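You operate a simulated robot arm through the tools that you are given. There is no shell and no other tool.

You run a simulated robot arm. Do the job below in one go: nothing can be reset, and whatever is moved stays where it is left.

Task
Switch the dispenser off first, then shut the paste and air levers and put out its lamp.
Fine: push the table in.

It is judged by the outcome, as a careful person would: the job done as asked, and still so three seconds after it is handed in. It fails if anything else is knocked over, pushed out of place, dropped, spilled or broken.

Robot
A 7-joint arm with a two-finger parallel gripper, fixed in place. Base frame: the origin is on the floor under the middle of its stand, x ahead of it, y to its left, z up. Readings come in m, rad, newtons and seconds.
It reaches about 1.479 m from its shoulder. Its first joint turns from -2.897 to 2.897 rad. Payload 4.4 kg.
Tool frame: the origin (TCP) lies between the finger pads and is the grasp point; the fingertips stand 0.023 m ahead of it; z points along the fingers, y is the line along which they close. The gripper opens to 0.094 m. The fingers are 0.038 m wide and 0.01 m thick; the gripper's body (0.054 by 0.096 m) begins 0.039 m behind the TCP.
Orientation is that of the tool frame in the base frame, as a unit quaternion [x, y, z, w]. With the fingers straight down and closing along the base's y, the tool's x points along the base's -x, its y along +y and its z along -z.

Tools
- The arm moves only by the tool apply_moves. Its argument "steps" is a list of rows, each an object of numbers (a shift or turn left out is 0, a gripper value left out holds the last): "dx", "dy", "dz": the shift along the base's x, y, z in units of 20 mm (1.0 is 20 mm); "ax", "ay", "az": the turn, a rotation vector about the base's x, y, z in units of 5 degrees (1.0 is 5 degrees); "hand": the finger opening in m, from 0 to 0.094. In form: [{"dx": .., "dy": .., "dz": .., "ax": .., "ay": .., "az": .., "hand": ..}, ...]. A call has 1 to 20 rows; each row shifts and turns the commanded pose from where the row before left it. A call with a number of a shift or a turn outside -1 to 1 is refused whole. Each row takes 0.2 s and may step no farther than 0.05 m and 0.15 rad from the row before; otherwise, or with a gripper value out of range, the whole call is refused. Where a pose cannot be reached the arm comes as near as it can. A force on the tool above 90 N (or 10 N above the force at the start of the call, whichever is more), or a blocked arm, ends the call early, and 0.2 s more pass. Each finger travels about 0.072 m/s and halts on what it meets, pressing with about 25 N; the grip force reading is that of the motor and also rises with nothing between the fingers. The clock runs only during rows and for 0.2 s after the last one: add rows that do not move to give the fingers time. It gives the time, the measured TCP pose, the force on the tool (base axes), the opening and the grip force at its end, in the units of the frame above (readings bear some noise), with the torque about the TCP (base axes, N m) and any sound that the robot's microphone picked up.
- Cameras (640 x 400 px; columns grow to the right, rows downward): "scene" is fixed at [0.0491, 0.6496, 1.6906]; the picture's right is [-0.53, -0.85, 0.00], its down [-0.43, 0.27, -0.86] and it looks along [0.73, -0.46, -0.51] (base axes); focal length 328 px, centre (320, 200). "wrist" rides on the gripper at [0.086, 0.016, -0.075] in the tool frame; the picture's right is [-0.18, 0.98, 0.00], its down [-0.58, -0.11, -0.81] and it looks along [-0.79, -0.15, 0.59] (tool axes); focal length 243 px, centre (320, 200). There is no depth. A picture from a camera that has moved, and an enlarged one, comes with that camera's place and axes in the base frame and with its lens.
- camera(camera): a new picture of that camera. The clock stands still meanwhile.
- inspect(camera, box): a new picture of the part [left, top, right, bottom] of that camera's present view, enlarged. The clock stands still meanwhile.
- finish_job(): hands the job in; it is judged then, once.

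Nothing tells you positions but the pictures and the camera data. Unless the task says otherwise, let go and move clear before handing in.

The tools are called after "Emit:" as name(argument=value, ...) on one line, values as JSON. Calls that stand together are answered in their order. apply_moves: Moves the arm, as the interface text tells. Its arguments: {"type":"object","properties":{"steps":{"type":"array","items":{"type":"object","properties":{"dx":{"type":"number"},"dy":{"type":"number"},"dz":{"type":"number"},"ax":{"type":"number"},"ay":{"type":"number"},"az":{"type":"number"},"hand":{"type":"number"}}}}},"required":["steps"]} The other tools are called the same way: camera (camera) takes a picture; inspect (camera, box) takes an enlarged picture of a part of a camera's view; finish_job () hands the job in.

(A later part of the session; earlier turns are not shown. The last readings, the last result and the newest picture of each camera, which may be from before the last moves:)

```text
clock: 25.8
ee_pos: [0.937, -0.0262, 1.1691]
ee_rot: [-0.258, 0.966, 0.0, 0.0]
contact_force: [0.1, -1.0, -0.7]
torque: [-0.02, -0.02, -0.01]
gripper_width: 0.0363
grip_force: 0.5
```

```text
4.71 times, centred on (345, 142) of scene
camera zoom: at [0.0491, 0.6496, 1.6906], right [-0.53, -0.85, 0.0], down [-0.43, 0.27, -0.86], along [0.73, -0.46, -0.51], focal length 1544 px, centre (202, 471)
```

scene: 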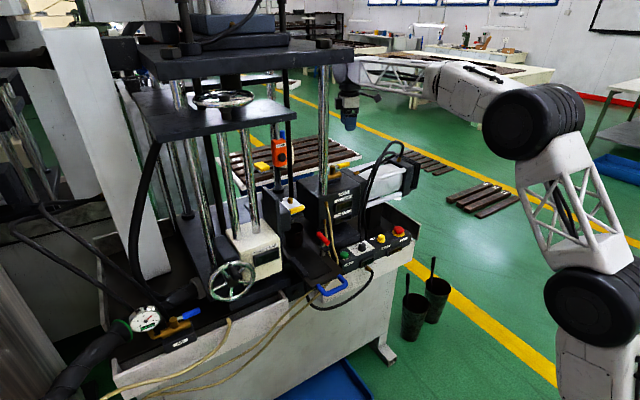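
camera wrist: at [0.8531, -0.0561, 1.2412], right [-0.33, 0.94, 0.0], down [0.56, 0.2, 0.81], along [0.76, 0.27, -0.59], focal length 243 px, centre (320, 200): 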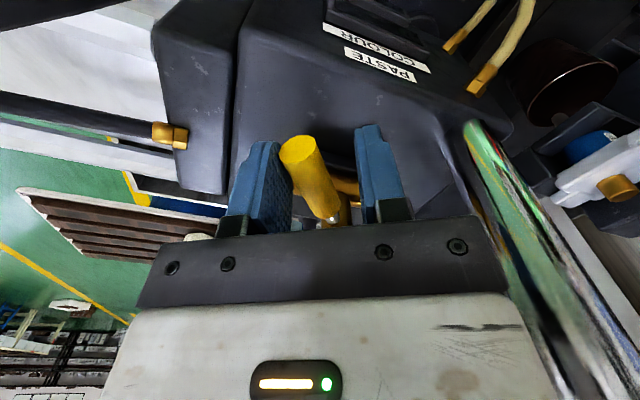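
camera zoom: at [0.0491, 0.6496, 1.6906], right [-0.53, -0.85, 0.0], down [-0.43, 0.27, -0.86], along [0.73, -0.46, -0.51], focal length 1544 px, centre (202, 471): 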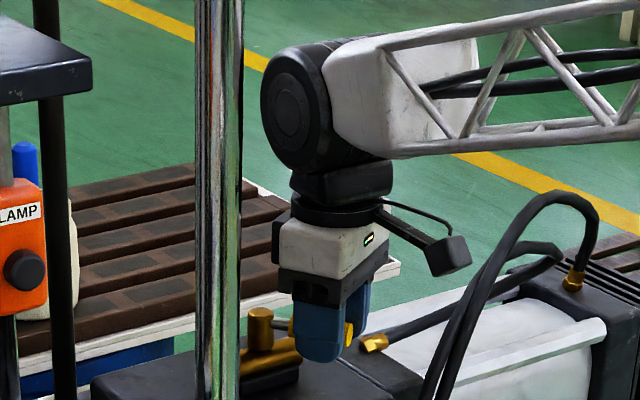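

The handle has followed to about 54°. I'll now open, lift, close the fingers and come back down on its -y side to push it the rest of the way.

Emit:
apply_moves(steps=[{"hand": 0.05}, {"hand": 0.05, "dz": 0.2}, {"dz": 1}, {"dz": 1}, {"dz": 1}, {"dz": 0.8}, {"dy": -0.39, "az": -1, "hand": 0.0}, {"dy": -0.39, "az": -1}, {"dy": -0.39, "az": -1}, {"dy": -0.39, "az": -1}, {"dy": -0.39, "az": -1}, {"dy": -0.39, "az": -1}])

Emit:
camera(camera="wrist")

Emit:
inspect(camera="scene", box=[290, 100, 400, 185])

```text
clock: 28.4
ee_pos: [0.9363, -0.0735, 1.2488]
ee_rot: [0.001, 1.0, 0.0, 0.001]
contact_force: [-0.2, 0.1, 0.5]
torque: [0.03, 0.02, 0.01]
gripper_width: 0.0
grip_force: 25.2
```

```text
taken
camera wrist: at [0.8492, -0.0576, 1.3213], right [0.19, 0.98, 0.0], down [0.58, -0.11, 0.81], along [0.79, -0.15, -0.59], focal length 243 px, centre (320, 200)
```

wrist: 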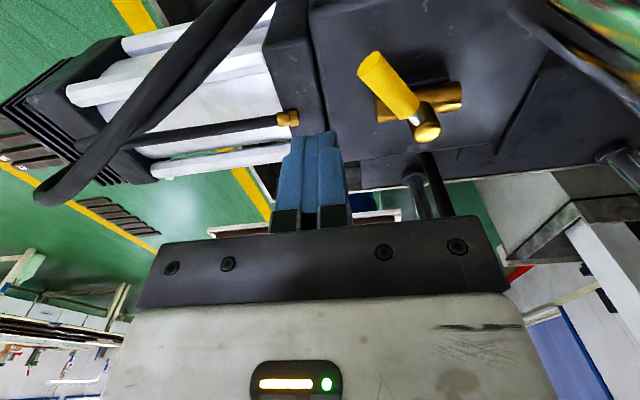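

```text
4.71 times, centred on (345, 142) of scene
camera zoom: at [0.0491, 0.6496, 1.6906], right [-0.53, -0.85, 0.0], down [-0.43, 0.27, -0.86], along [0.73, -0.46, -0.51], focal length 1544 px, centre (202, 471)
```

zoom: 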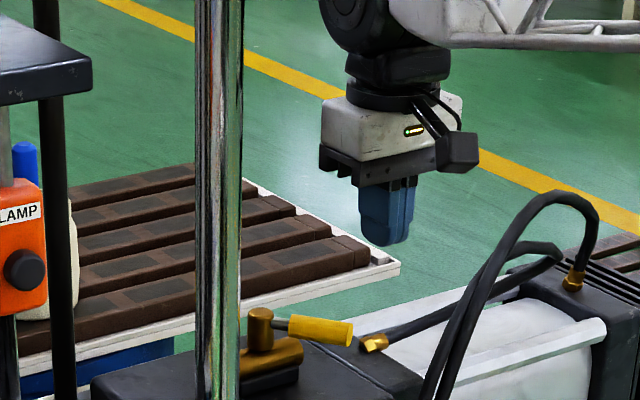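

The handle stays where it was left (about 53°) with the hand clear on its -y side. I'll descend and push along +y toward fully perpendicular.

Emit:
apply_moves(steps=[{"dx": -0.15, "dz": -1}, {"dz": -1}, {"dz": -1}, {"dz": -0.93}, {"dy": 0.3}, {"dy": 0.3}, {"dy": 0.3}, {"dy": 0.3}, {"dy": 0.3}, {"dy": 0.3}])

Emit:
camera(camera="wrist")

Emit:
inspect(camera="scene", box=[290, 100, 400, 185])

```text
clock: 30.6
ee_pos: [0.935, -0.038, 1.1697]
ee_rot: [-0.001, 1.0, 0.0, 0.0]
contact_force: [-0.9, -2.0, -0.1]
torque: [-0.03, 0.02, 0.04]
gripper_width: 0.0
grip_force: 25.5
```

```text
taken
camera wrist: at [0.8471, -0.0218, 1.2424], right [0.18, 0.98, 0.0], down [0.58, -0.11, 0.81], along [0.79, -0.15, -0.59], focal length 243 px, centre (320, 200)
```

wrist: 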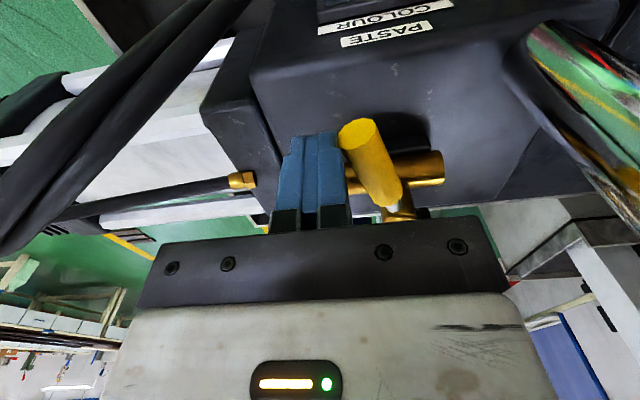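

```text
4.71 times, centred on (345, 142) of scene
camera zoom: at [0.0491, 0.6496, 1.6906], right [-0.53, -0.85, 0.0], down [-0.43, 0.27, -0.86], along [0.73, -0.46, -0.51], focal length 1544 px, centre (202, 471)
```

zoom: 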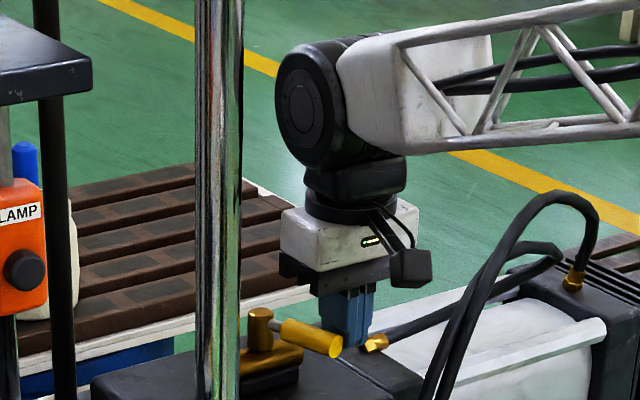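

The handle is following well. I'll push the rest of the way in small steps, watching the force.

Emit:
apply_moves(steps=[{"dy": 0.25}, {"dy": 0.25}, {"dy": 0.25}, {"dy": 0.2}, {"dy": 0.15}])

Emit:
camera(camera="wrist")

Emit:
inspect(camera="scene", box=[290, 100, 400, 185])

```text
clock: 31.8
ee_pos: [0.9336, -0.0147, 1.169]
ee_rot: [0.0, 1.0, -0.001, 0.001]
contact_force: [-0.1, 0.3, 0.2]
torque: [0.05, 0.01, 0.01]
gripper_width: 0.0003
grip_force: 25.0
```

```text
taken
camera wrist: at [0.8464, 0.0008, 1.2423], right [0.18, 0.98, 0.0], down [0.58, -0.11, 0.81], along [0.79, -0.15, -0.59], focal length 243 px, centre (320, 200)
```

wrist: 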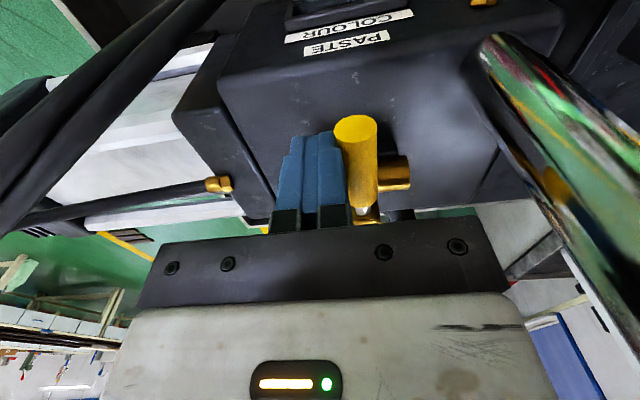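

```text
4.71 times, centred on (345, 142) of scene
camera zoom: at [0.0491, 0.6496, 1.6906], right [-0.53, -0.85, 0.0], down [-0.43, 0.27, -0.86], along [0.73, -0.46, -0.51], focal length 1544 px, centre (202, 471)
```

zoom: 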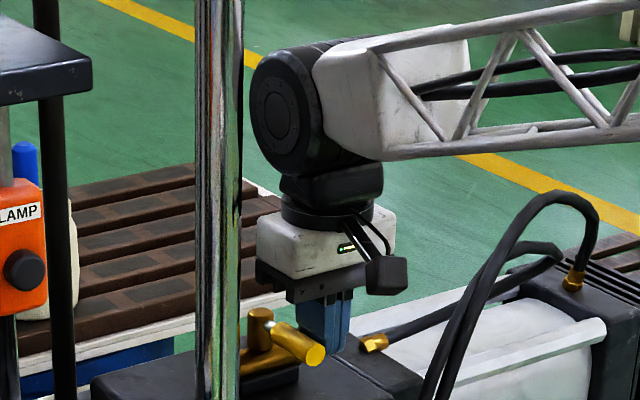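

The handle is now nearly perpendicular to the body. I'll push a few more millimetres to feel whether it has a stop.

Emit:
apply_moves(steps=[{"dy": 0.1}, {"dy": 0.1}])

Emit:
camera(camera="wrist")

```text
clock: 32.4
ee_pos: [0.9333, -0.0131, 1.17]
ee_rot: [0.001, 1.0, 0.0, -0.001]
contact_force: [1.7, -30.1, 1.3]
torque: [-0.38, -0.06, -0.4]
gripper_width: 0.0
grip_force: 25.0
```

```text
taken
camera wrist: at [0.8461, 0.0029, 1.2422], right [0.19, 0.98, 0.0], down [0.58, -0.11, 0.81], along [0.79, -0.15, -0.59], focal length 243 px, centre (320, 200)
```

wrist: 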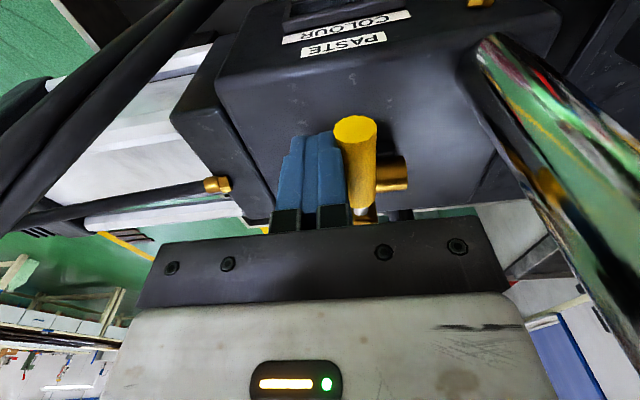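

The force rose to 30 N at exactly 90°, so the paste valve has reached its closed stop. I'll back off, rise clear and view the result.

Emit:
apply_moves(steps=[{"dy": -0.5}, {"dy": -0.8}, {"dy": -0.5, "dz": 1}, {"dz": 1}, {"dz": 1}, {"dz": 1}, {"dz": 1}, {"dz": 1}, {"dz": 1}, {"dz": 1}, {"dx": -1, "dz": 1}, {"dx": -1, "dz": 0.5}, {"dx": -1}, {"dx": -1}, {"dx": -1}, {"dx": -1}, {"dx": -1}, {"dx": -1}])

Emit:
camera(camera="scene")

Emit:
inspect(camera="scene", box=[300, 140, 380, 190])

Emit:
camera(camera="wrist")

```text
clock: 36.2
ee_pos: [0.772, -0.0468, 1.361]
ee_rot: [0.0, 1.0, 0.0, -0.001]
contact_force: [0.1, 0.4, -0.8]
torque: [-0.02, 0.0, 0.0]
gripper_width: 0.0
grip_force: 25.0
```

```text
taken
```

scene: 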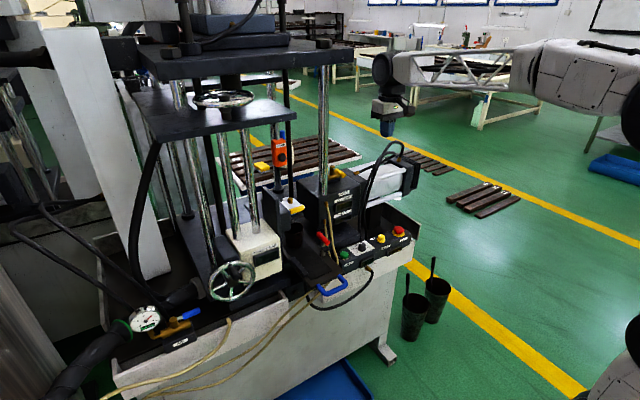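

```text
8.00 times, centred on (340, 165) of scene
camera zoom: at [0.0491, 0.6496, 1.6906], right [-0.53, -0.85, 0.0], down [-0.43, 0.27, -0.86], along [0.73, -0.46, -0.51], focal length 2624 px, centre (160, 480)
```

zoom: 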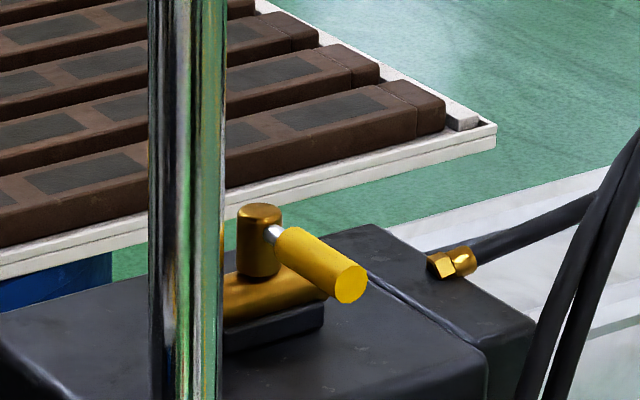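

```text
taken
camera wrist: at [0.6861, -0.0313, 1.433], right [0.18, 0.98, 0.0], down [0.58, -0.11, 0.81], along [0.79, -0.15, -0.59], focal length 243 px, centre (320, 200)
```

wrist: 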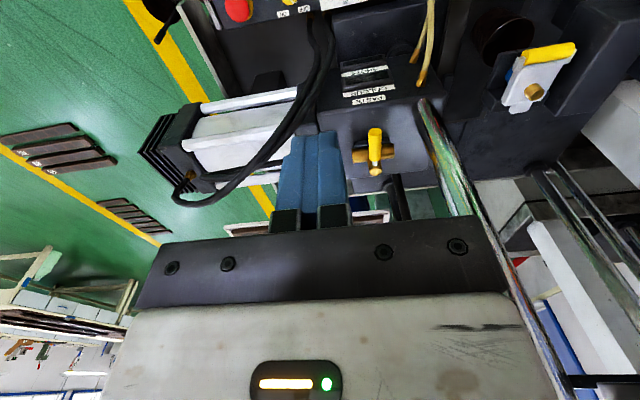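

Paste is shut (handle perpendicular). Next I'll move back in front of the machine and, on the way, look at the lamp box, which I place at about (0.85, 0.28, 1.33).

Emit:
apply_moves(steps=[{"dx": -1, "dz": 0.5}, {"dx": -1, "dz": 0.5}, {"dx": -1, "dy": 0.5, "dz": 0.5}, {"dx": -1, "dy": 0.8, "dz": 0.5}, {"dx": -0.6, "dy": 1, "dz": 0.5}, {"dy": 1, "dz": 0.5}, {"dy": 1, "dz": 0.5}, {"dy": 1, "dz": 0.5}, {"dy": 1, "dz": 0.5}, {"dy": 1}, {"dy": 1}, {"dy": 1}, {"dy": 1}, {"dy": 1}, {"dy": 1}, {"dy": 0.5}])

Emit:
camera(camera="wrist")

Emit:
camera(camera="scene")

```text
clock: 39.6
ee_pos: [0.6809, 0.2094, 1.4519]
ee_rot: [0.0, 1.0, 0.0, 0.0]
contact_force: [-0.1, -0.1, 0.1]
torque: [0.02, 0.0, -0.04]
gripper_width: 0.0
grip_force: 24.6
```

```text
taken
camera wrist: at [0.5944, 0.2258, 1.524], right [0.18, 0.98, 0.0], down [0.58, -0.11, 0.81], along [0.79, -0.15, -0.59], focal length 243 px, centre (320, 200)
```

wrist: 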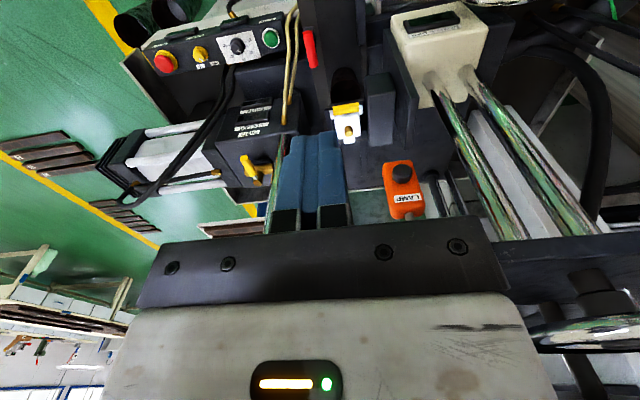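

```text
taken
```

scene: 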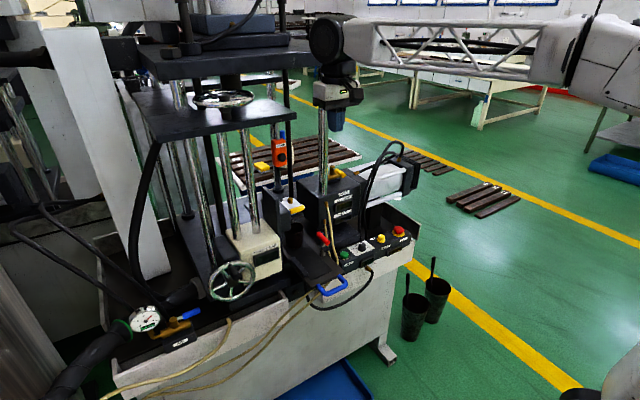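

Emit:
inspect(camera="wrist", box=[350, 130, 478, 230])

Emit:
inspect(camera="scene", box=[255, 125, 311, 175])

Emit:
inspect(camera="wrist", box=[280, 0, 440, 150])

Emit:
inspect(camera="wrist", box=[420, 0, 640, 240])

```text
4.00 times, centred on (414, 180) of wrist
camera zoom: at [0.5944, 0.2258, 1.524], right [0.18, 0.98, 0.0], down [0.58, -0.11, 0.81], along [0.79, -0.15, -0.59], focal length 970 px, centre (-56, 280)
```

zoom: 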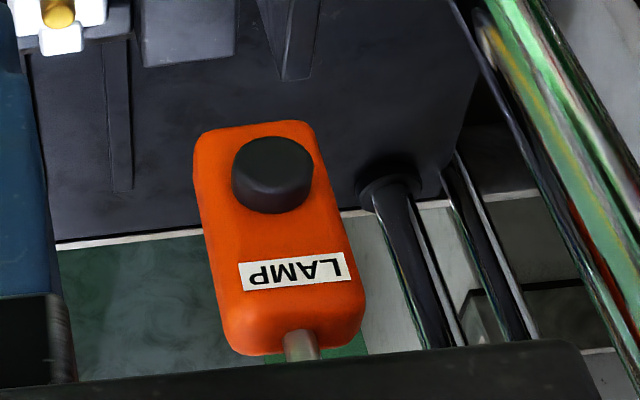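

```text
8.00 times, centred on (283, 150) of scene
camera zoom: at [0.0491, 0.6496, 1.6906], right [-0.53, -0.85, 0.0], down [-0.43, 0.27, -0.86], along [0.73, -0.46, -0.51], focal length 2624 px, centre (616, 600)
```

zoom: 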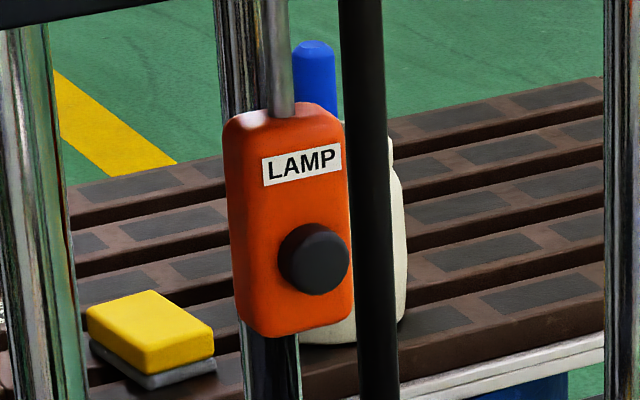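

```text
2.67 times, centred on (360, 75) of wrist
camera zoom: at [0.5944, 0.2258, 1.524], right [0.18, 0.98, 0.0], down [0.58, -0.11, 0.81], along [0.79, -0.15, -0.59], focal length 647 px, centre (213, 533)
```

zoom: 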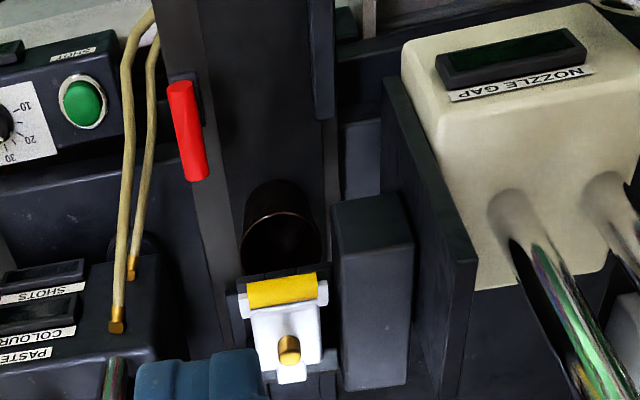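

```text
1.67 times, centred on (530, 120) of wrist
camera zoom: at [0.5944, 0.2258, 1.524], right [0.18, 0.98, 0.0], down [0.58, -0.11, 0.81], along [0.79, -0.15, -0.59], focal length 404 px, centre (-30, 333)
```

zoom: 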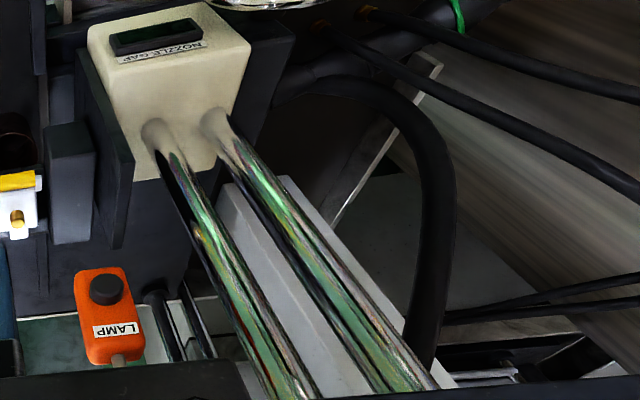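

The lamp switch is a black push button on the orange pendant box at about (0.829, 0.283, 1.323), facing the robot. Keeping the listed order, I'll go to the air valve first, travelling in front of the machine.

Emit:
apply_moves(steps=[{"dx": -0.3, "dy": 0.99, "dz": -0.5}, {"dx": -0.3, "dy": 0.99, "dz": -0.5}, {"dx": -0.3, "dy": 0.99, "dz": -0.8}, {"dx": -0.3, "dy": 0.99, "dz": -0.8}, {"dx": -0.3, "dy": 0.99, "dz": -0.8}, {"dx": -0.3, "dy": 0.99, "dz": -0.8}, {"dx": -0.3, "dy": 0.99, "dz": -0.8}, {"dx": -0.3, "dy": 0.99, "dz": -0.8}, {"dx": -0.3, "dy": 0.99, "dz": -0.8}, {"dy": 0.99, "dz": -0.8}, {"dy": 0.99, "dz": -0.8}, {"dy": 0.99, "dz": -0.8}, {"dy": 0.99, "dz": -0.8}, {"dy": 0.99, "dz": -0.8}, {"dy": 0.99, "dz": -0.8}, {"dy": 0.99, "dz": -0.8}, {"dy": 0.99, "dz": -0.8}, {"dy": 0.99, "dz": -0.8}, {"dy": 0.99, "dz": -0.8}, {"dy": 0.99, "dz": -0.8}])

Emit:
camera(camera="wrist")

Emit:
camera(camera="scene")

```text
clock: 43.8
ee_pos: [0.6284, 0.605, 1.1408]
ee_rot: [0.001, 1.0, 0.001, 0.0]
contact_force: [-0.2, -0.2, 0.3]
torque: [0.0, 0.01, 0.01]
gripper_width: 0.0
grip_force: 24.5
```

```text
taken
camera wrist: at [0.5414, 0.6219, 1.214], right [0.18, 0.98, 0.0], down [0.58, -0.11, 0.81], along [0.79, -0.15, -0.59], focal length 243 px, centre (320, 200)
```

wrist: 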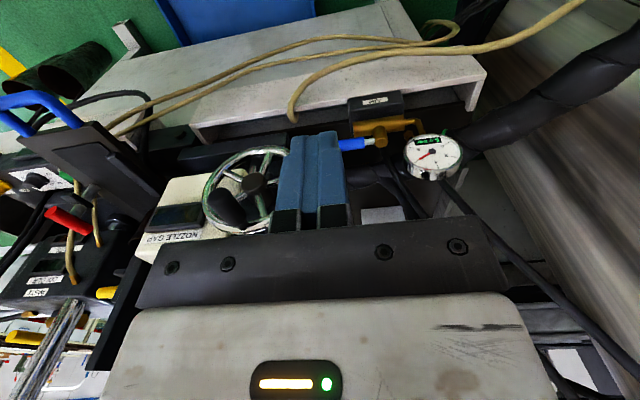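

```text
taken
```

scene: 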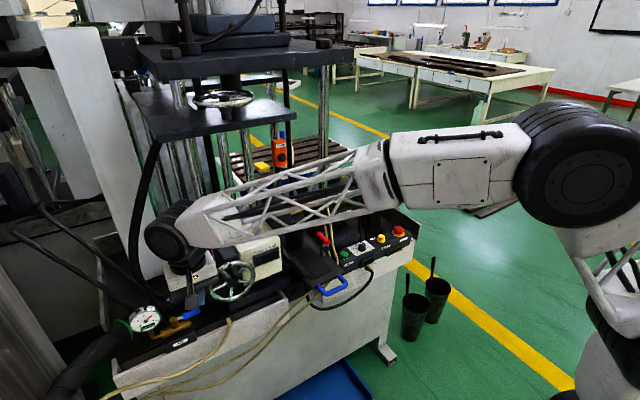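

The air valve and gauge are in view, with the handwheel close on its -y side. I'll zoom to measure the handle.

Emit:
inspect(camera="wrist", box=[330, 80, 480, 190])

Emit:
inspect(camera="scene", box=[120, 260, 280, 360])

Emit:
inspect(camera="wrist", box=[180, 120, 300, 240])

```text
3.64 times, centred on (405, 135) of wrist
camera zoom: at [0.5414, 0.6219, 1.214], right [0.18, 0.98, 0.0], down [0.58, -0.11, 0.81], along [0.79, -0.15, -0.59], focal length 882 px, centre (11, 436)
```

zoom: 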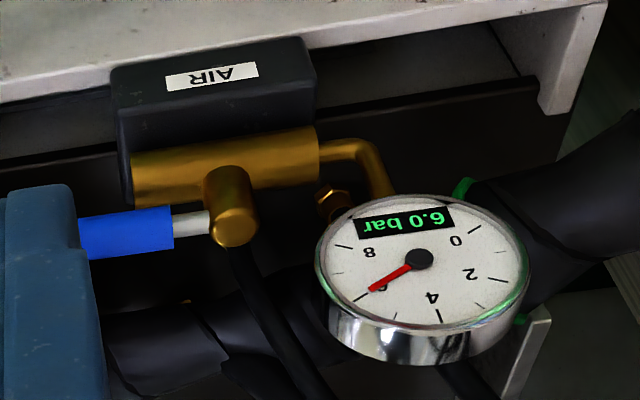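

```text
4.00 times, centred on (200, 310) of scene
camera zoom: at [0.0491, 0.6496, 1.6906], right [-0.53, -0.85, 0.0], down [-0.43, 0.27, -0.86], along [0.73, -0.46, -0.51], focal length 1312 px, centre (800, -240)
```

zoom: 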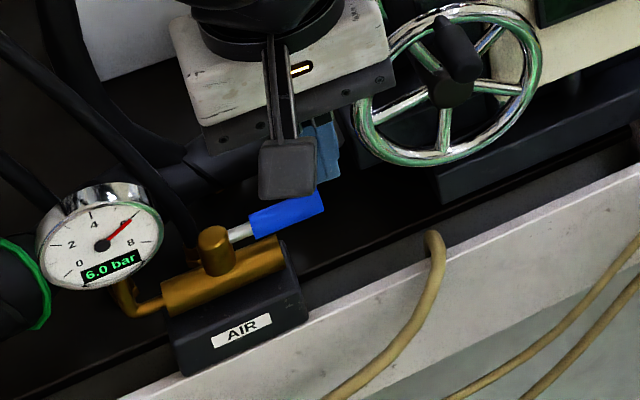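

```text
3.33 times, centred on (240, 180) of wrist
camera zoom: at [0.5414, 0.6219, 1.214], right [0.18, 0.98, 0.0], down [0.58, -0.11, 0.81], along [0.79, -0.15, -0.59], focal length 809 px, centre (587, 267)
```

zoom: 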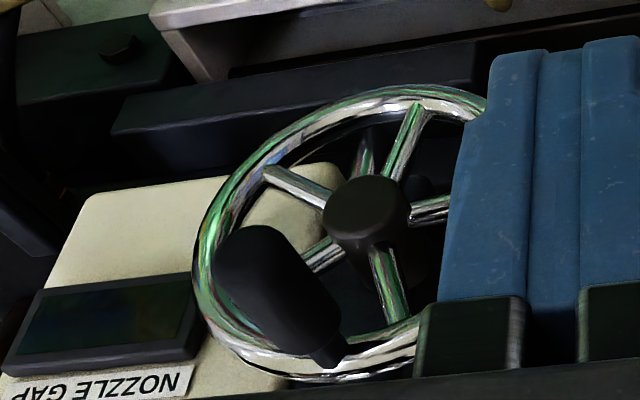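

I locate the air pivot at (0.794, 0.667, 0.935), with its handle along -y to y≈0.594 at z≈0.93, the handwheel rim ending at y≈0.56 and the gauge starting at y≈0.69. I'll drop to z≈1.05 in front, then slide in above the valve's far side and check.

Emit:
apply_moves(steps=[{"dy": 0.2, "dz": -0.91}, {"dy": 0.2, "dz": -0.91}, {"dy": 0.2, "dz": -0.91}, {"dy": 0.2, "dz": -0.91}, {"dz": -0.91}, {"dx": 0.9}, {"dx": 0.9}, {"dx": 0.9}, {"dx": 0.9}, {"dx": 0.9}])

Emit:
camera(camera="wrist")

Emit:
camera(camera="scene")

```text
clock: 46.0
ee_pos: [0.7166, 0.6199, 1.0507]
ee_rot: [0.0, 1.0, 0.0, 0.0]
contact_force: [0.2, -0.5, 0.6]
torque: [-0.01, 0.02, 0.02]
gripper_width: 0.0002
grip_force: 25.4
```

```text
taken
camera wrist: at [0.6296, 0.6367, 1.1233], right [0.18, 0.98, 0.0], down [0.58, -0.11, 0.81], along [0.79, -0.15, -0.59], focal length 243 px, centre (320, 200)
```

wrist: 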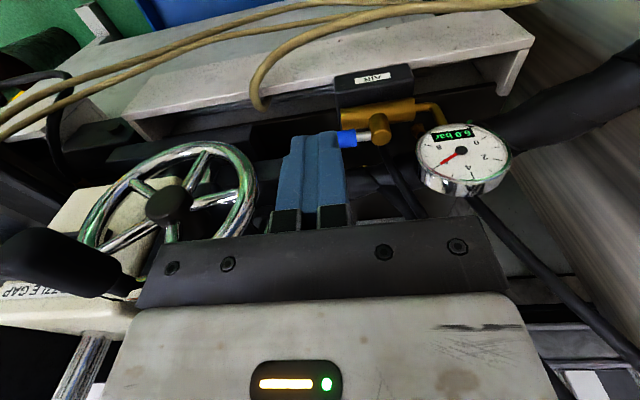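

```text
taken
```

scene: 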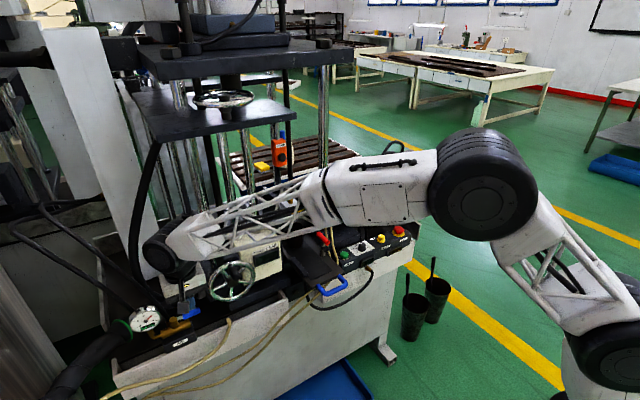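

The estimates agree with this closer view. I'll continue over the handle to its far side (x≈0.828), then descend.

Emit:
apply_moves(steps=[{"dx": 0.93, "dy": 0.05}, {"dx": 0.93, "dy": 0.05}, {"dx": 0.93}, {"dx": 0.93}, {"dx": 0.93}, {"dx": 0.93}, {"dz": -1}, {"dz": -1}])

Emit:
camera(camera="wrist")

Emit:
inspect(camera="scene", box=[120, 220, 280, 360])

```text
clock: 47.8
ee_pos: [0.8301, 0.6229, 1.0089]
ee_rot: [0.0, 1.0, 0.0, 0.0]
contact_force: [0.0, 0.1, 0.5]
torque: [-0.03, 0.01, -0.01]
gripper_width: 0.0001
grip_force: 25.3
```

```text
taken
camera wrist: at [0.7424, 0.6381, 1.0812], right [0.18, 0.98, 0.0], down [0.58, -0.11, 0.81], along [0.79, -0.15, -0.59], focal length 243 px, centre (320, 200)
```

wrist: 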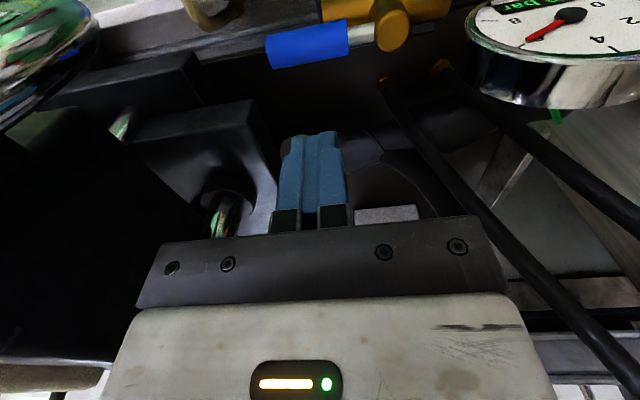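

```text
2.86 times, centred on (200, 290) of scene
camera zoom: at [0.0491, 0.6496, 1.6906], right [-0.53, -0.85, 0.0], down [-0.43, 0.27, -0.86], along [0.73, -0.46, -0.51], focal length 937 px, centre (663, -57)
```

zoom: 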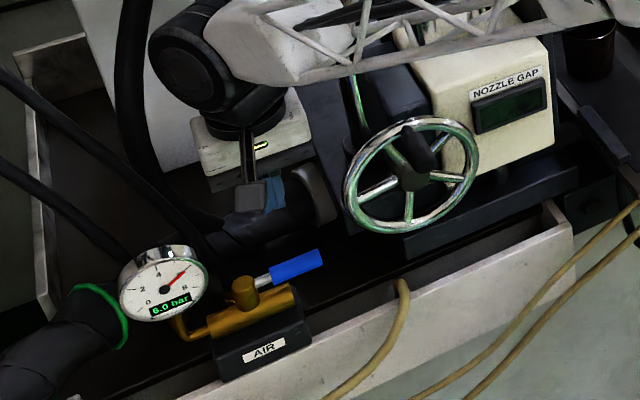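

The handle lies at x≈0.797, so I'll shift 8 mm further out before lowering the closed fingers behind it.

Emit:
apply_moves(steps=[{"dx": 0.45}, {"dz": -1}, {"dz": -1}, {"dz": -0.7}, {"dz": -0.6}])

Emit:
camera(camera="wrist")

Emit:
inspect(camera="scene", box=[140, 250, 240, 350])

```text
clock: 49.0
ee_pos: [0.8388, 0.623, 0.9437]
ee_rot: [0.0, 1.0, 0.0, 0.0]
contact_force: [-0.4, -0.4, 0.5]
torque: [-0.02, -0.02, 0.01]
gripper_width: 0.0
grip_force: 25.5
```

```text
taken
camera wrist: at [0.7506, 0.6389, 1.0162], right [0.18, 0.98, 0.0], down [0.58, -0.11, 0.81], along [0.79, -0.15, -0.59], focal length 243 px, centre (320, 200)
```

wrist: 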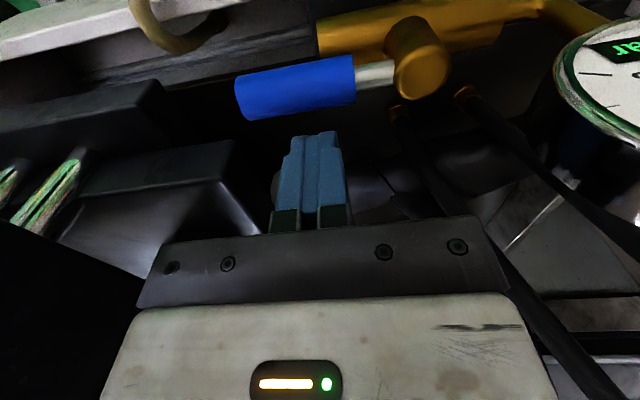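

```text
4.00 times, centred on (190, 300) of scene
camera zoom: at [0.0491, 0.6496, 1.6906], right [-0.53, -0.85, 0.0], down [-0.43, 0.27, -0.86], along [0.73, -0.46, -0.51], focal length 1312 px, centre (840, -200)
```

zoom: 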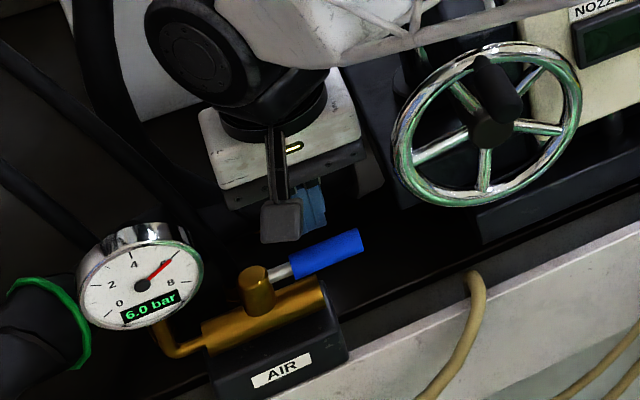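

The fingers are behind the handle. I'll pull it toward the robot in small steps while watching the force.

Emit:
apply_moves(steps=[{"dz": -0.3, "dx": -0.3}, {"dx": -0.34, "dy": -0.05}, {"dx": -0.47, "dy": -0.05}, {"dx": -0.48, "dy": 0.03}])

Emit:
camera(camera="wrist")

Emit:
inspect(camera="scene", box=[140, 250, 240, 350])

```text
clock: 50.0
ee_pos: [0.8061, 0.6223, 0.9406]
ee_rot: [0.0, 1.0, 0.0, -0.001]
contact_force: [0.7, -0.1, 0.6]
torque: [0.02, -0.02, -0.01]
gripper_width: 0.0001
grip_force: 25.3
```

```text
taken
camera wrist: at [0.7186, 0.6374, 1.0123], right [0.18, 0.98, 0.0], down [0.58, -0.11, 0.81], along [0.79, -0.15, -0.59], focal length 243 px, centre (320, 200)
```

wrist: 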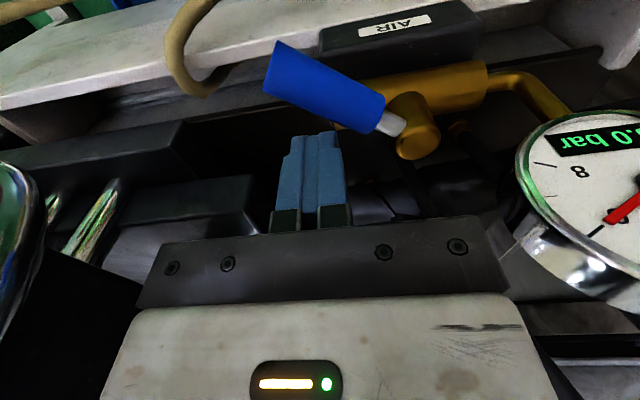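

```text
4.00 times, centred on (190, 300) of scene
camera zoom: at [0.0491, 0.6496, 1.6906], right [-0.53, -0.85, 0.0], down [-0.43, 0.27, -0.86], along [0.73, -0.46, -0.51], focal length 1312 px, centre (840, -200)
```

zoom: 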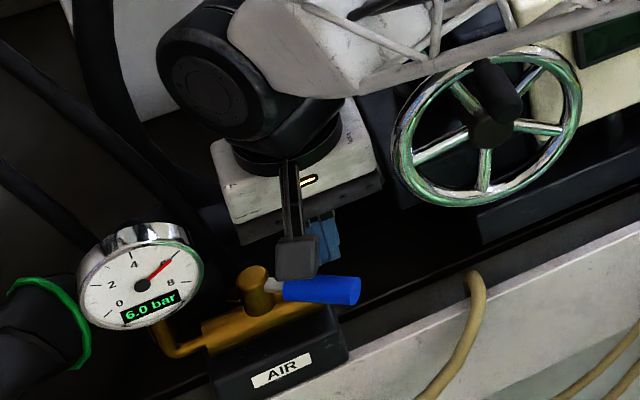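

It is turning freely toward the robot. I'll continue along the arc.

Emit:
apply_moves(steps=[{"dx": -0.63, "dy": -0.08}, {"dx": -0.4, "dy": 0.06}, {"dx": -0.4, "dy": 0.1}, {"dx": -0.2, "dy": 0.27}, {"dx": -0.17, "dy": 0.28}])

Emit:
camera(camera="wrist")

Emit:
inspect(camera="scene", box=[140, 250, 240, 350])

```text
clock: 51.2
ee_pos: [0.7699, 0.6343, 0.939]
ee_rot: [0.0, 1.0, 0.0, 0.0]
contact_force: [-0.3, -0.5, -0.4]
torque: [0.0, -0.03, 0.03]
gripper_width: 0.0
grip_force: 24.9
```

```text
taken
camera wrist: at [0.6828, 0.65, 1.0117], right [0.18, 0.98, 0.0], down [0.58, -0.11, 0.81], along [0.79, -0.15, -0.59], focal length 243 px, centre (320, 200)
```

wrist: 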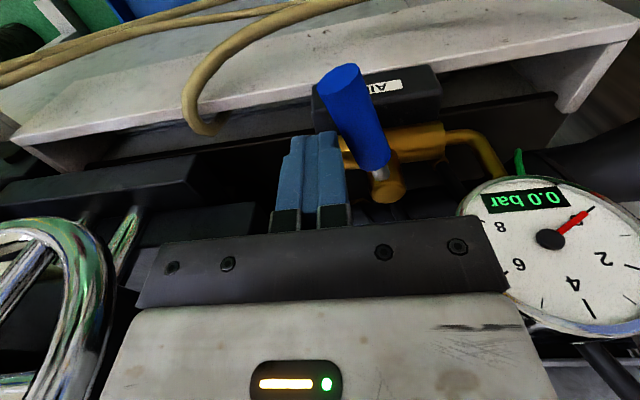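

```text
4.00 times, centred on (190, 300) of scene
camera zoom: at [0.0491, 0.6496, 1.6906], right [-0.53, -0.85, 0.0], down [-0.43, 0.27, -0.86], along [0.73, -0.46, -0.51], focal length 1312 px, centre (840, -200)
```

zoom: 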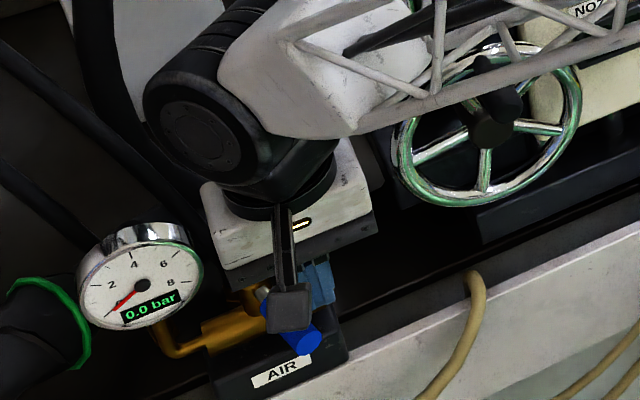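

The gauge dropped to 0.0 bar with the handle at about 75°. I'll finish the last degrees to its stop.

Emit:
apply_moves(steps=[{"dx": -0.1, "dy": 0.22}, {"dx": -0.06, "dy": 0.2}, {"dx": -0.05, "dy": 0.18}])

Emit:
camera(camera="wrist")

```text
clock: 52.0
ee_pos: [0.7645, 0.6462, 0.9391]
ee_rot: [0.0, 1.0, 0.0, -0.001]
contact_force: [-0.1, -0.4, -0.1]
torque: [-0.02, -0.03, -0.01]
gripper_width: 0.0
grip_force: 24.3
```

```text
taken
camera wrist: at [0.6792, 0.6624, 1.0116], right [0.18, 0.98, 0.0], down [0.58, -0.11, 0.81], along [0.79, -0.15, -0.59], focal length 243 px, centre (320, 200)
```

wrist: 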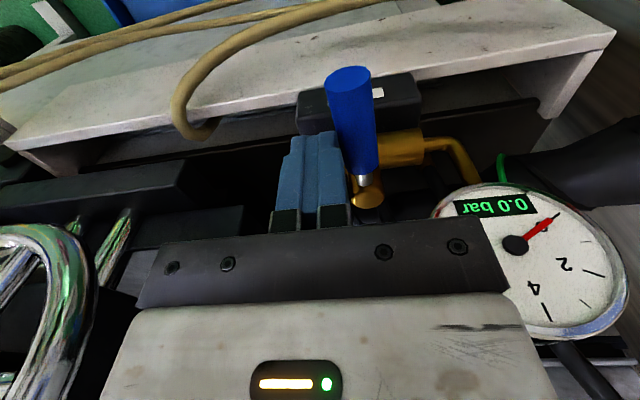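

Nearly there (about 86°). I'll push a few millimetres more until the stop is felt.

Emit:
apply_moves(steps=[{"dy": 0.12}, {"dy": 0.1}])

```text
clock: 52.6
ee_pos: [0.7662, 0.6508, 0.9398]
ee_rot: [0.0, 1.0, 0.0, 0.001]
contact_force: [-2.4, -4.4, 0.4]
torque: [-0.08, 0.05, 0.04]
gripper_width: 0.0
grip_force: 24.7
```

Emit:
apply_moves(steps=[{"dy": 0.1}, {"dy": 0.08}])

Emit:
camera(camera="wrist")

```text
clock: 53.2
ee_pos: [0.7661, 0.6523, 0.9398]
ee_rot: [0.001, 1.0, 0.0, -0.001]
contact_force: [-17.0, -64.0, 12.5]
torque: [-1.31, 0.37, -0.28]
gripper_width: 0.0
grip_force: 25.2
```

```text
taken
camera wrist: at [0.6794, 0.6683, 1.0117], right [0.19, 0.98, 0.0], down [0.58, -0.11, 0.81], along [0.79, -0.15, -0.59], focal length 243 px, centre (320, 200)
```

wrist: 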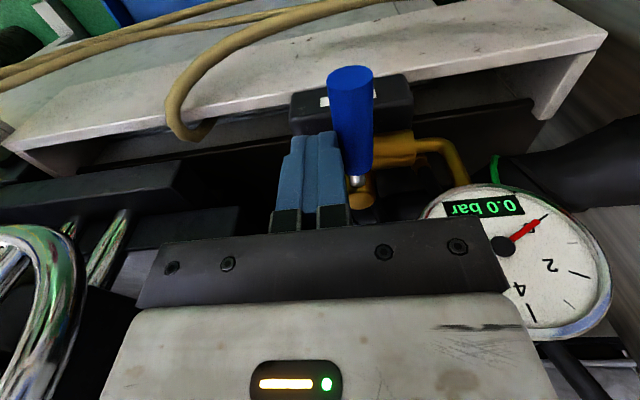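

The force shows the air handle firmly at its stop (0.0 bar). I'll back off, rise and retreat in front of the machine.

Emit:
apply_moves(steps=[{"dy": -0.3}, {"dy": -0.4}, {"dz": 1}, {"dz": 1}, {"dz": 1}, {"dz": 1}, {"dz": 1}, {"dx": -1, "dz": 1}, {"dx": -1}, {"dx": -1}, {"dx": -1}, {"dx": -1}, {"dx": -1}])

Emit:
camera(camera="scene")

Emit:
inspect(camera="scene", box=[110, 250, 270, 350])

Emit:
camera(camera="wrist")

```text
clock: 56.0
ee_pos: [0.6441, 0.6392, 1.061]
ee_rot: [0.0, 1.0, 0.0, 0.0]
contact_force: [-0.4, 0.4, -0.4]
torque: [-0.03, 0.02, 0.01]
gripper_width: 0.0001
grip_force: 25.0
```

```text
taken
```

scene: 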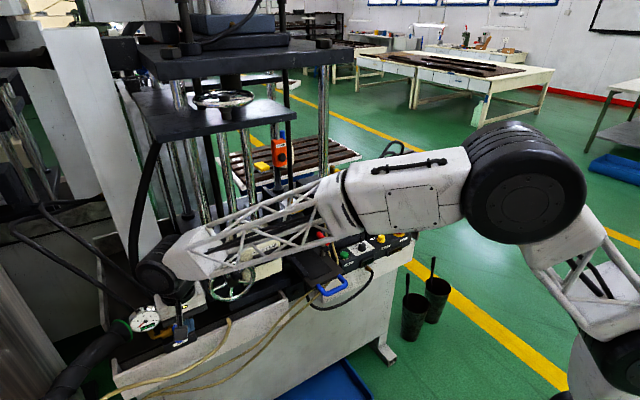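

```text
4.00 times, centred on (190, 300) of scene
camera zoom: at [0.0491, 0.6496, 1.6906], right [-0.53, -0.85, 0.0], down [-0.43, 0.27, -0.86], along [0.73, -0.46, -0.51], focal length 1312 px, centre (840, -200)
```

zoom: 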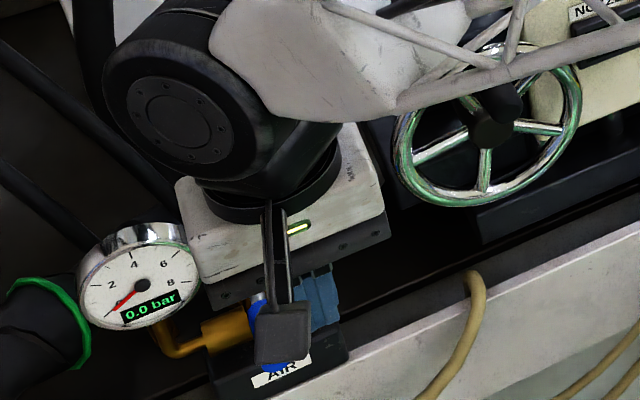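

```text
taken
camera wrist: at [0.5578, 0.6553, 1.1318], right [0.18, 0.98, 0.0], down [0.58, -0.11, 0.81], along [0.79, -0.15, -0.59], focal length 243 px, centre (320, 200)
```

wrist: 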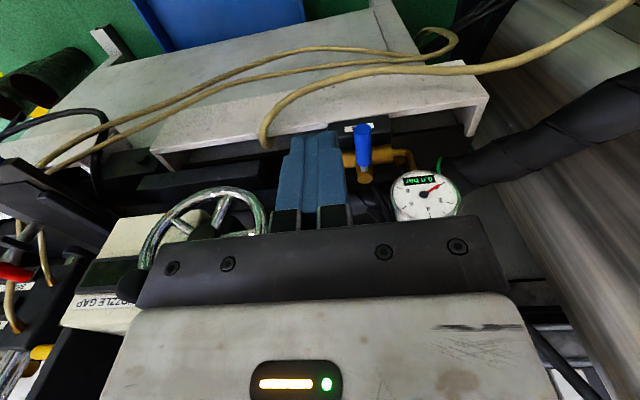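

The air lever is shut. Next is the lamp: I'll move to in front of the pendant box, staying clear of the handwheel crank and the lower plate.

Emit:
apply_moves(steps=[{"dx": -0.7, "dz": 1}, {"dx": -0.7, "dz": 1}, {"dx": -0.7, "dz": 1, "dy": -0.5}, {"dx": -0.4, "dz": 1, "dy": -1}, {"dz": 1, "dy": -1}, {"dz": 1, "dy": -1}, {"dz": 1, "dy": -1}, {"dz": 1, "dy": -1}, {"dz": 1, "dy": -1}, {"dz": 1, "dy": -1}, {"dz": 1, "dy": -1}, {"dz": 1, "dy": -1}, {"dz": 1, "dy": -1}, {"dz": 1, "dy": -1}, {"dz": 0.5, "dy": -1}, {"dy": -1}, {"dy": -1}, {"dy": -1}, {"dy": -1}, {"dy": -1}])

Emit:
camera(camera="wrist")

Emit:
camera(camera="scene")

```text
clock: 60.2
ee_pos: [0.5963, 0.2911, 1.3501]
ee_rot: [0.0, 1.0, -0.001, 0.0]
contact_force: [0.3, -0.5, 0.0]
torque: [0.06, 0.02, -0.01]
gripper_width: 0.0
grip_force: 25.3
```

```text
taken
camera wrist: at [0.509, 0.3065, 1.4222], right [0.18, 0.98, 0.0], down [0.58, -0.11, 0.81], along [0.79, -0.15, -0.59], focal length 243 px, centre (320, 200)
```

wrist: 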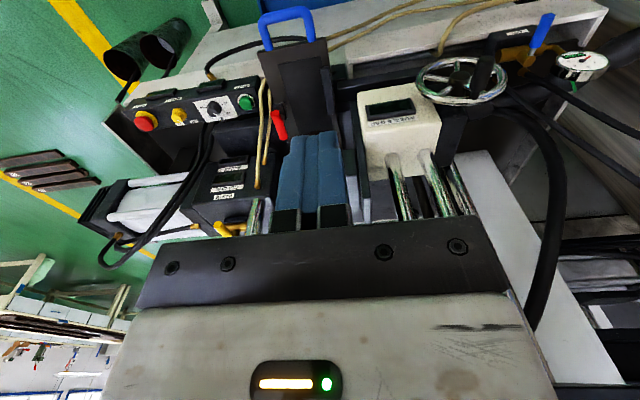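

```text
taken
```

scene: 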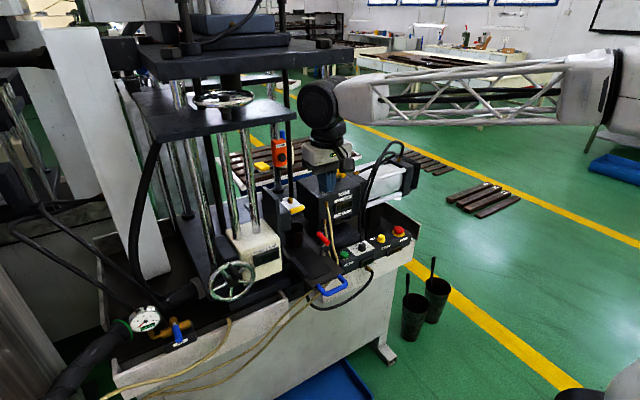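

The overview shows a clear space in front of the pendant. I'll now tilt the hand forward so the closed fingertips point at the button, checking halfway.

Emit:
apply_moves(steps=[{"ay": -1, "dx": 0.2}, {"ay": -1, "dx": 0.2}, {"ay": -1, "dx": 0.2}, {"ay": -1, "dx": 0.2}, {"ay": -1, "dx": 0.2}, {"ay": -1, "dx": 0.2}, {"ay": -1, "dx": 0.2}, {"ay": -1, "dx": 0.2}, {"ay": -1, "dx": 0.2}])

Emit:
camera(camera="scene")

Emit:
camera(camera="wrist")

```text
clock: 62.2
ee_pos: [0.6329, 0.2901, 1.3489]
ee_rot: [0.0, 0.924, 0.0, 0.383]
contact_force: [0.7, 0.1, 0.0]
torque: [0.0, 0.01, 0.01]
gripper_width: 0.0
grip_force: 25.1
```

```text
taken
```

scene: 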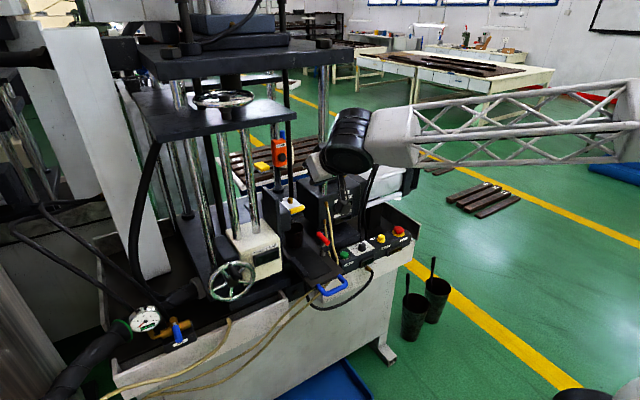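

```text
taken
camera wrist: at [0.5179, 0.3061, 1.3381], right [0.13, 0.98, 0.13], down [-0.16, -0.11, 0.98], along [0.98, -0.15, 0.14], focal length 243 px, centre (320, 200)
```

wrist: 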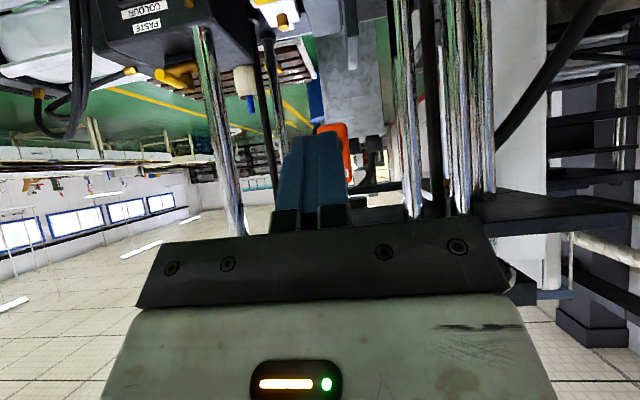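

Halfway tilted with everything clear. I'll complete the tilt to horizontal and check before approaching.

Emit:
apply_moves(steps=[{"ay": -1, "dx": 0.3, "dz": -0.14}, {"ay": -1, "dx": 0.3, "dz": -0.14}, {"ay": -1, "dx": 0.3, "dz": -0.14}, {"ay": -1, "dx": 0.3, "dz": -0.14}, {"ay": -1, "dx": 0.3, "dz": -0.14}, {"ay": -1, "dx": 0.3, "dz": -0.14}, {"ay": -1, "dx": 0.3, "dz": -0.14}, {"ay": -1, "dx": 0.3, "dz": -0.14}, {"ay": -1, "dx": 0.3, "dz": -0.14}])

Emit:
camera(camera="scene")

Emit:
camera(camera="wrist")

```text
clock: 64.2
ee_pos: [0.6865, 0.2907, 1.3238]
ee_rot: [0.0, 0.707, 0.0, 0.707]
contact_force: [-0.2, -0.2, 0.0]
torque: [0.0, 0.01, 0.01]
gripper_width: 0.0001
grip_force: 24.9
```

```text
taken
```

scene: 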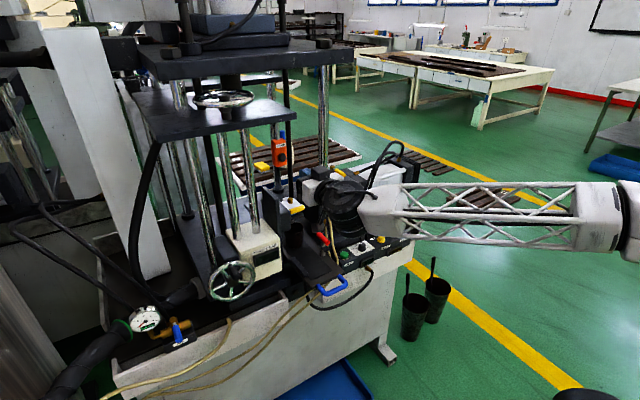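

```text
taken
camera wrist: at [0.6112, 0.3059, 1.2356], right [0.0, 0.98, 0.18], down [-0.81, -0.11, 0.58], along [0.59, -0.15, 0.79], focal length 243 px, centre (320, 200)
```

wrist: 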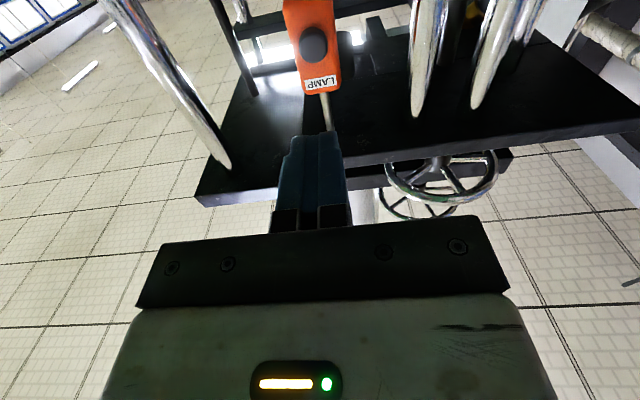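

The hand is horizontal now. I'll zoom in on the lamp box, its rod and the plates above before approaching.

Emit:
inspect(camera="wrist", box=[180, 0, 500, 230])

Emit:
inspect(camera="scene", box=[240, 90, 400, 210])

Emit:
inspect(camera="scene", box=[120, 40, 340, 180])

```text
1.74 times, centred on (340, 115) of wrist
camera zoom: at [0.6112, 0.3059, 1.2356], right [0.0, 0.98, 0.18], down [-0.81, -0.11, 0.58], along [0.59, -0.15, 0.79], focal length 422 px, centre (285, 348)
```

zoom: 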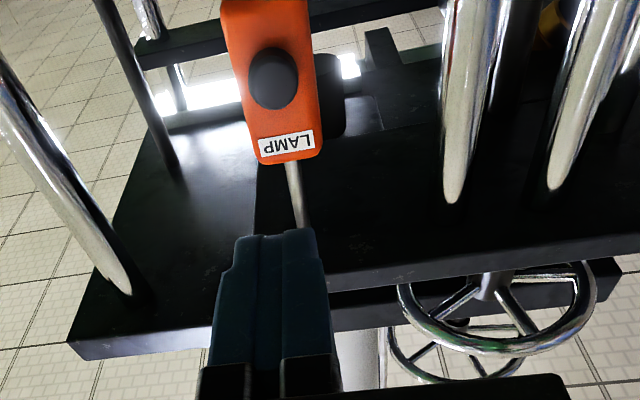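

```text
3.33 times, centred on (320, 150) of scene
camera zoom: at [0.0491, 0.6496, 1.6906], right [-0.53, -0.85, 0.0], down [-0.43, 0.27, -0.86], along [0.73, -0.46, -0.51], focal length 1094 px, centre (320, 367)
```

zoom: 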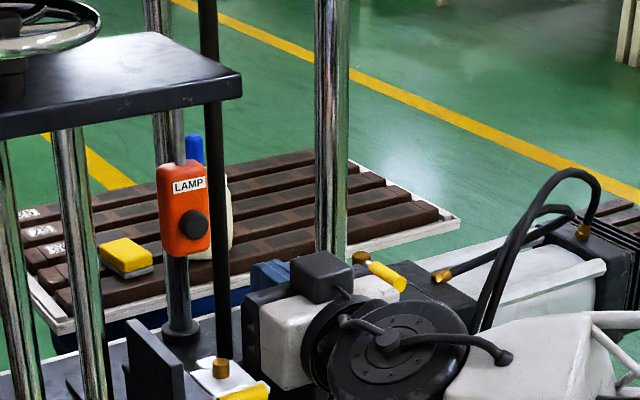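

```text
2.86 times, centred on (230, 110) of scene
camera zoom: at [0.0491, 0.6496, 1.6906], right [-0.53, -0.85, 0.0], down [-0.43, 0.27, -0.86], along [0.73, -0.46, -0.51], focal length 937 px, centre (577, 457)
```

zoom: 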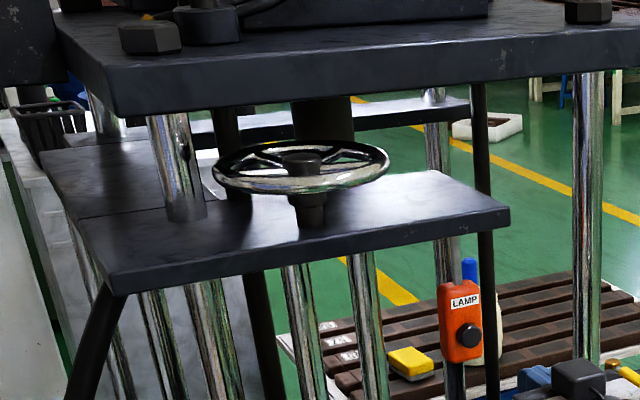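

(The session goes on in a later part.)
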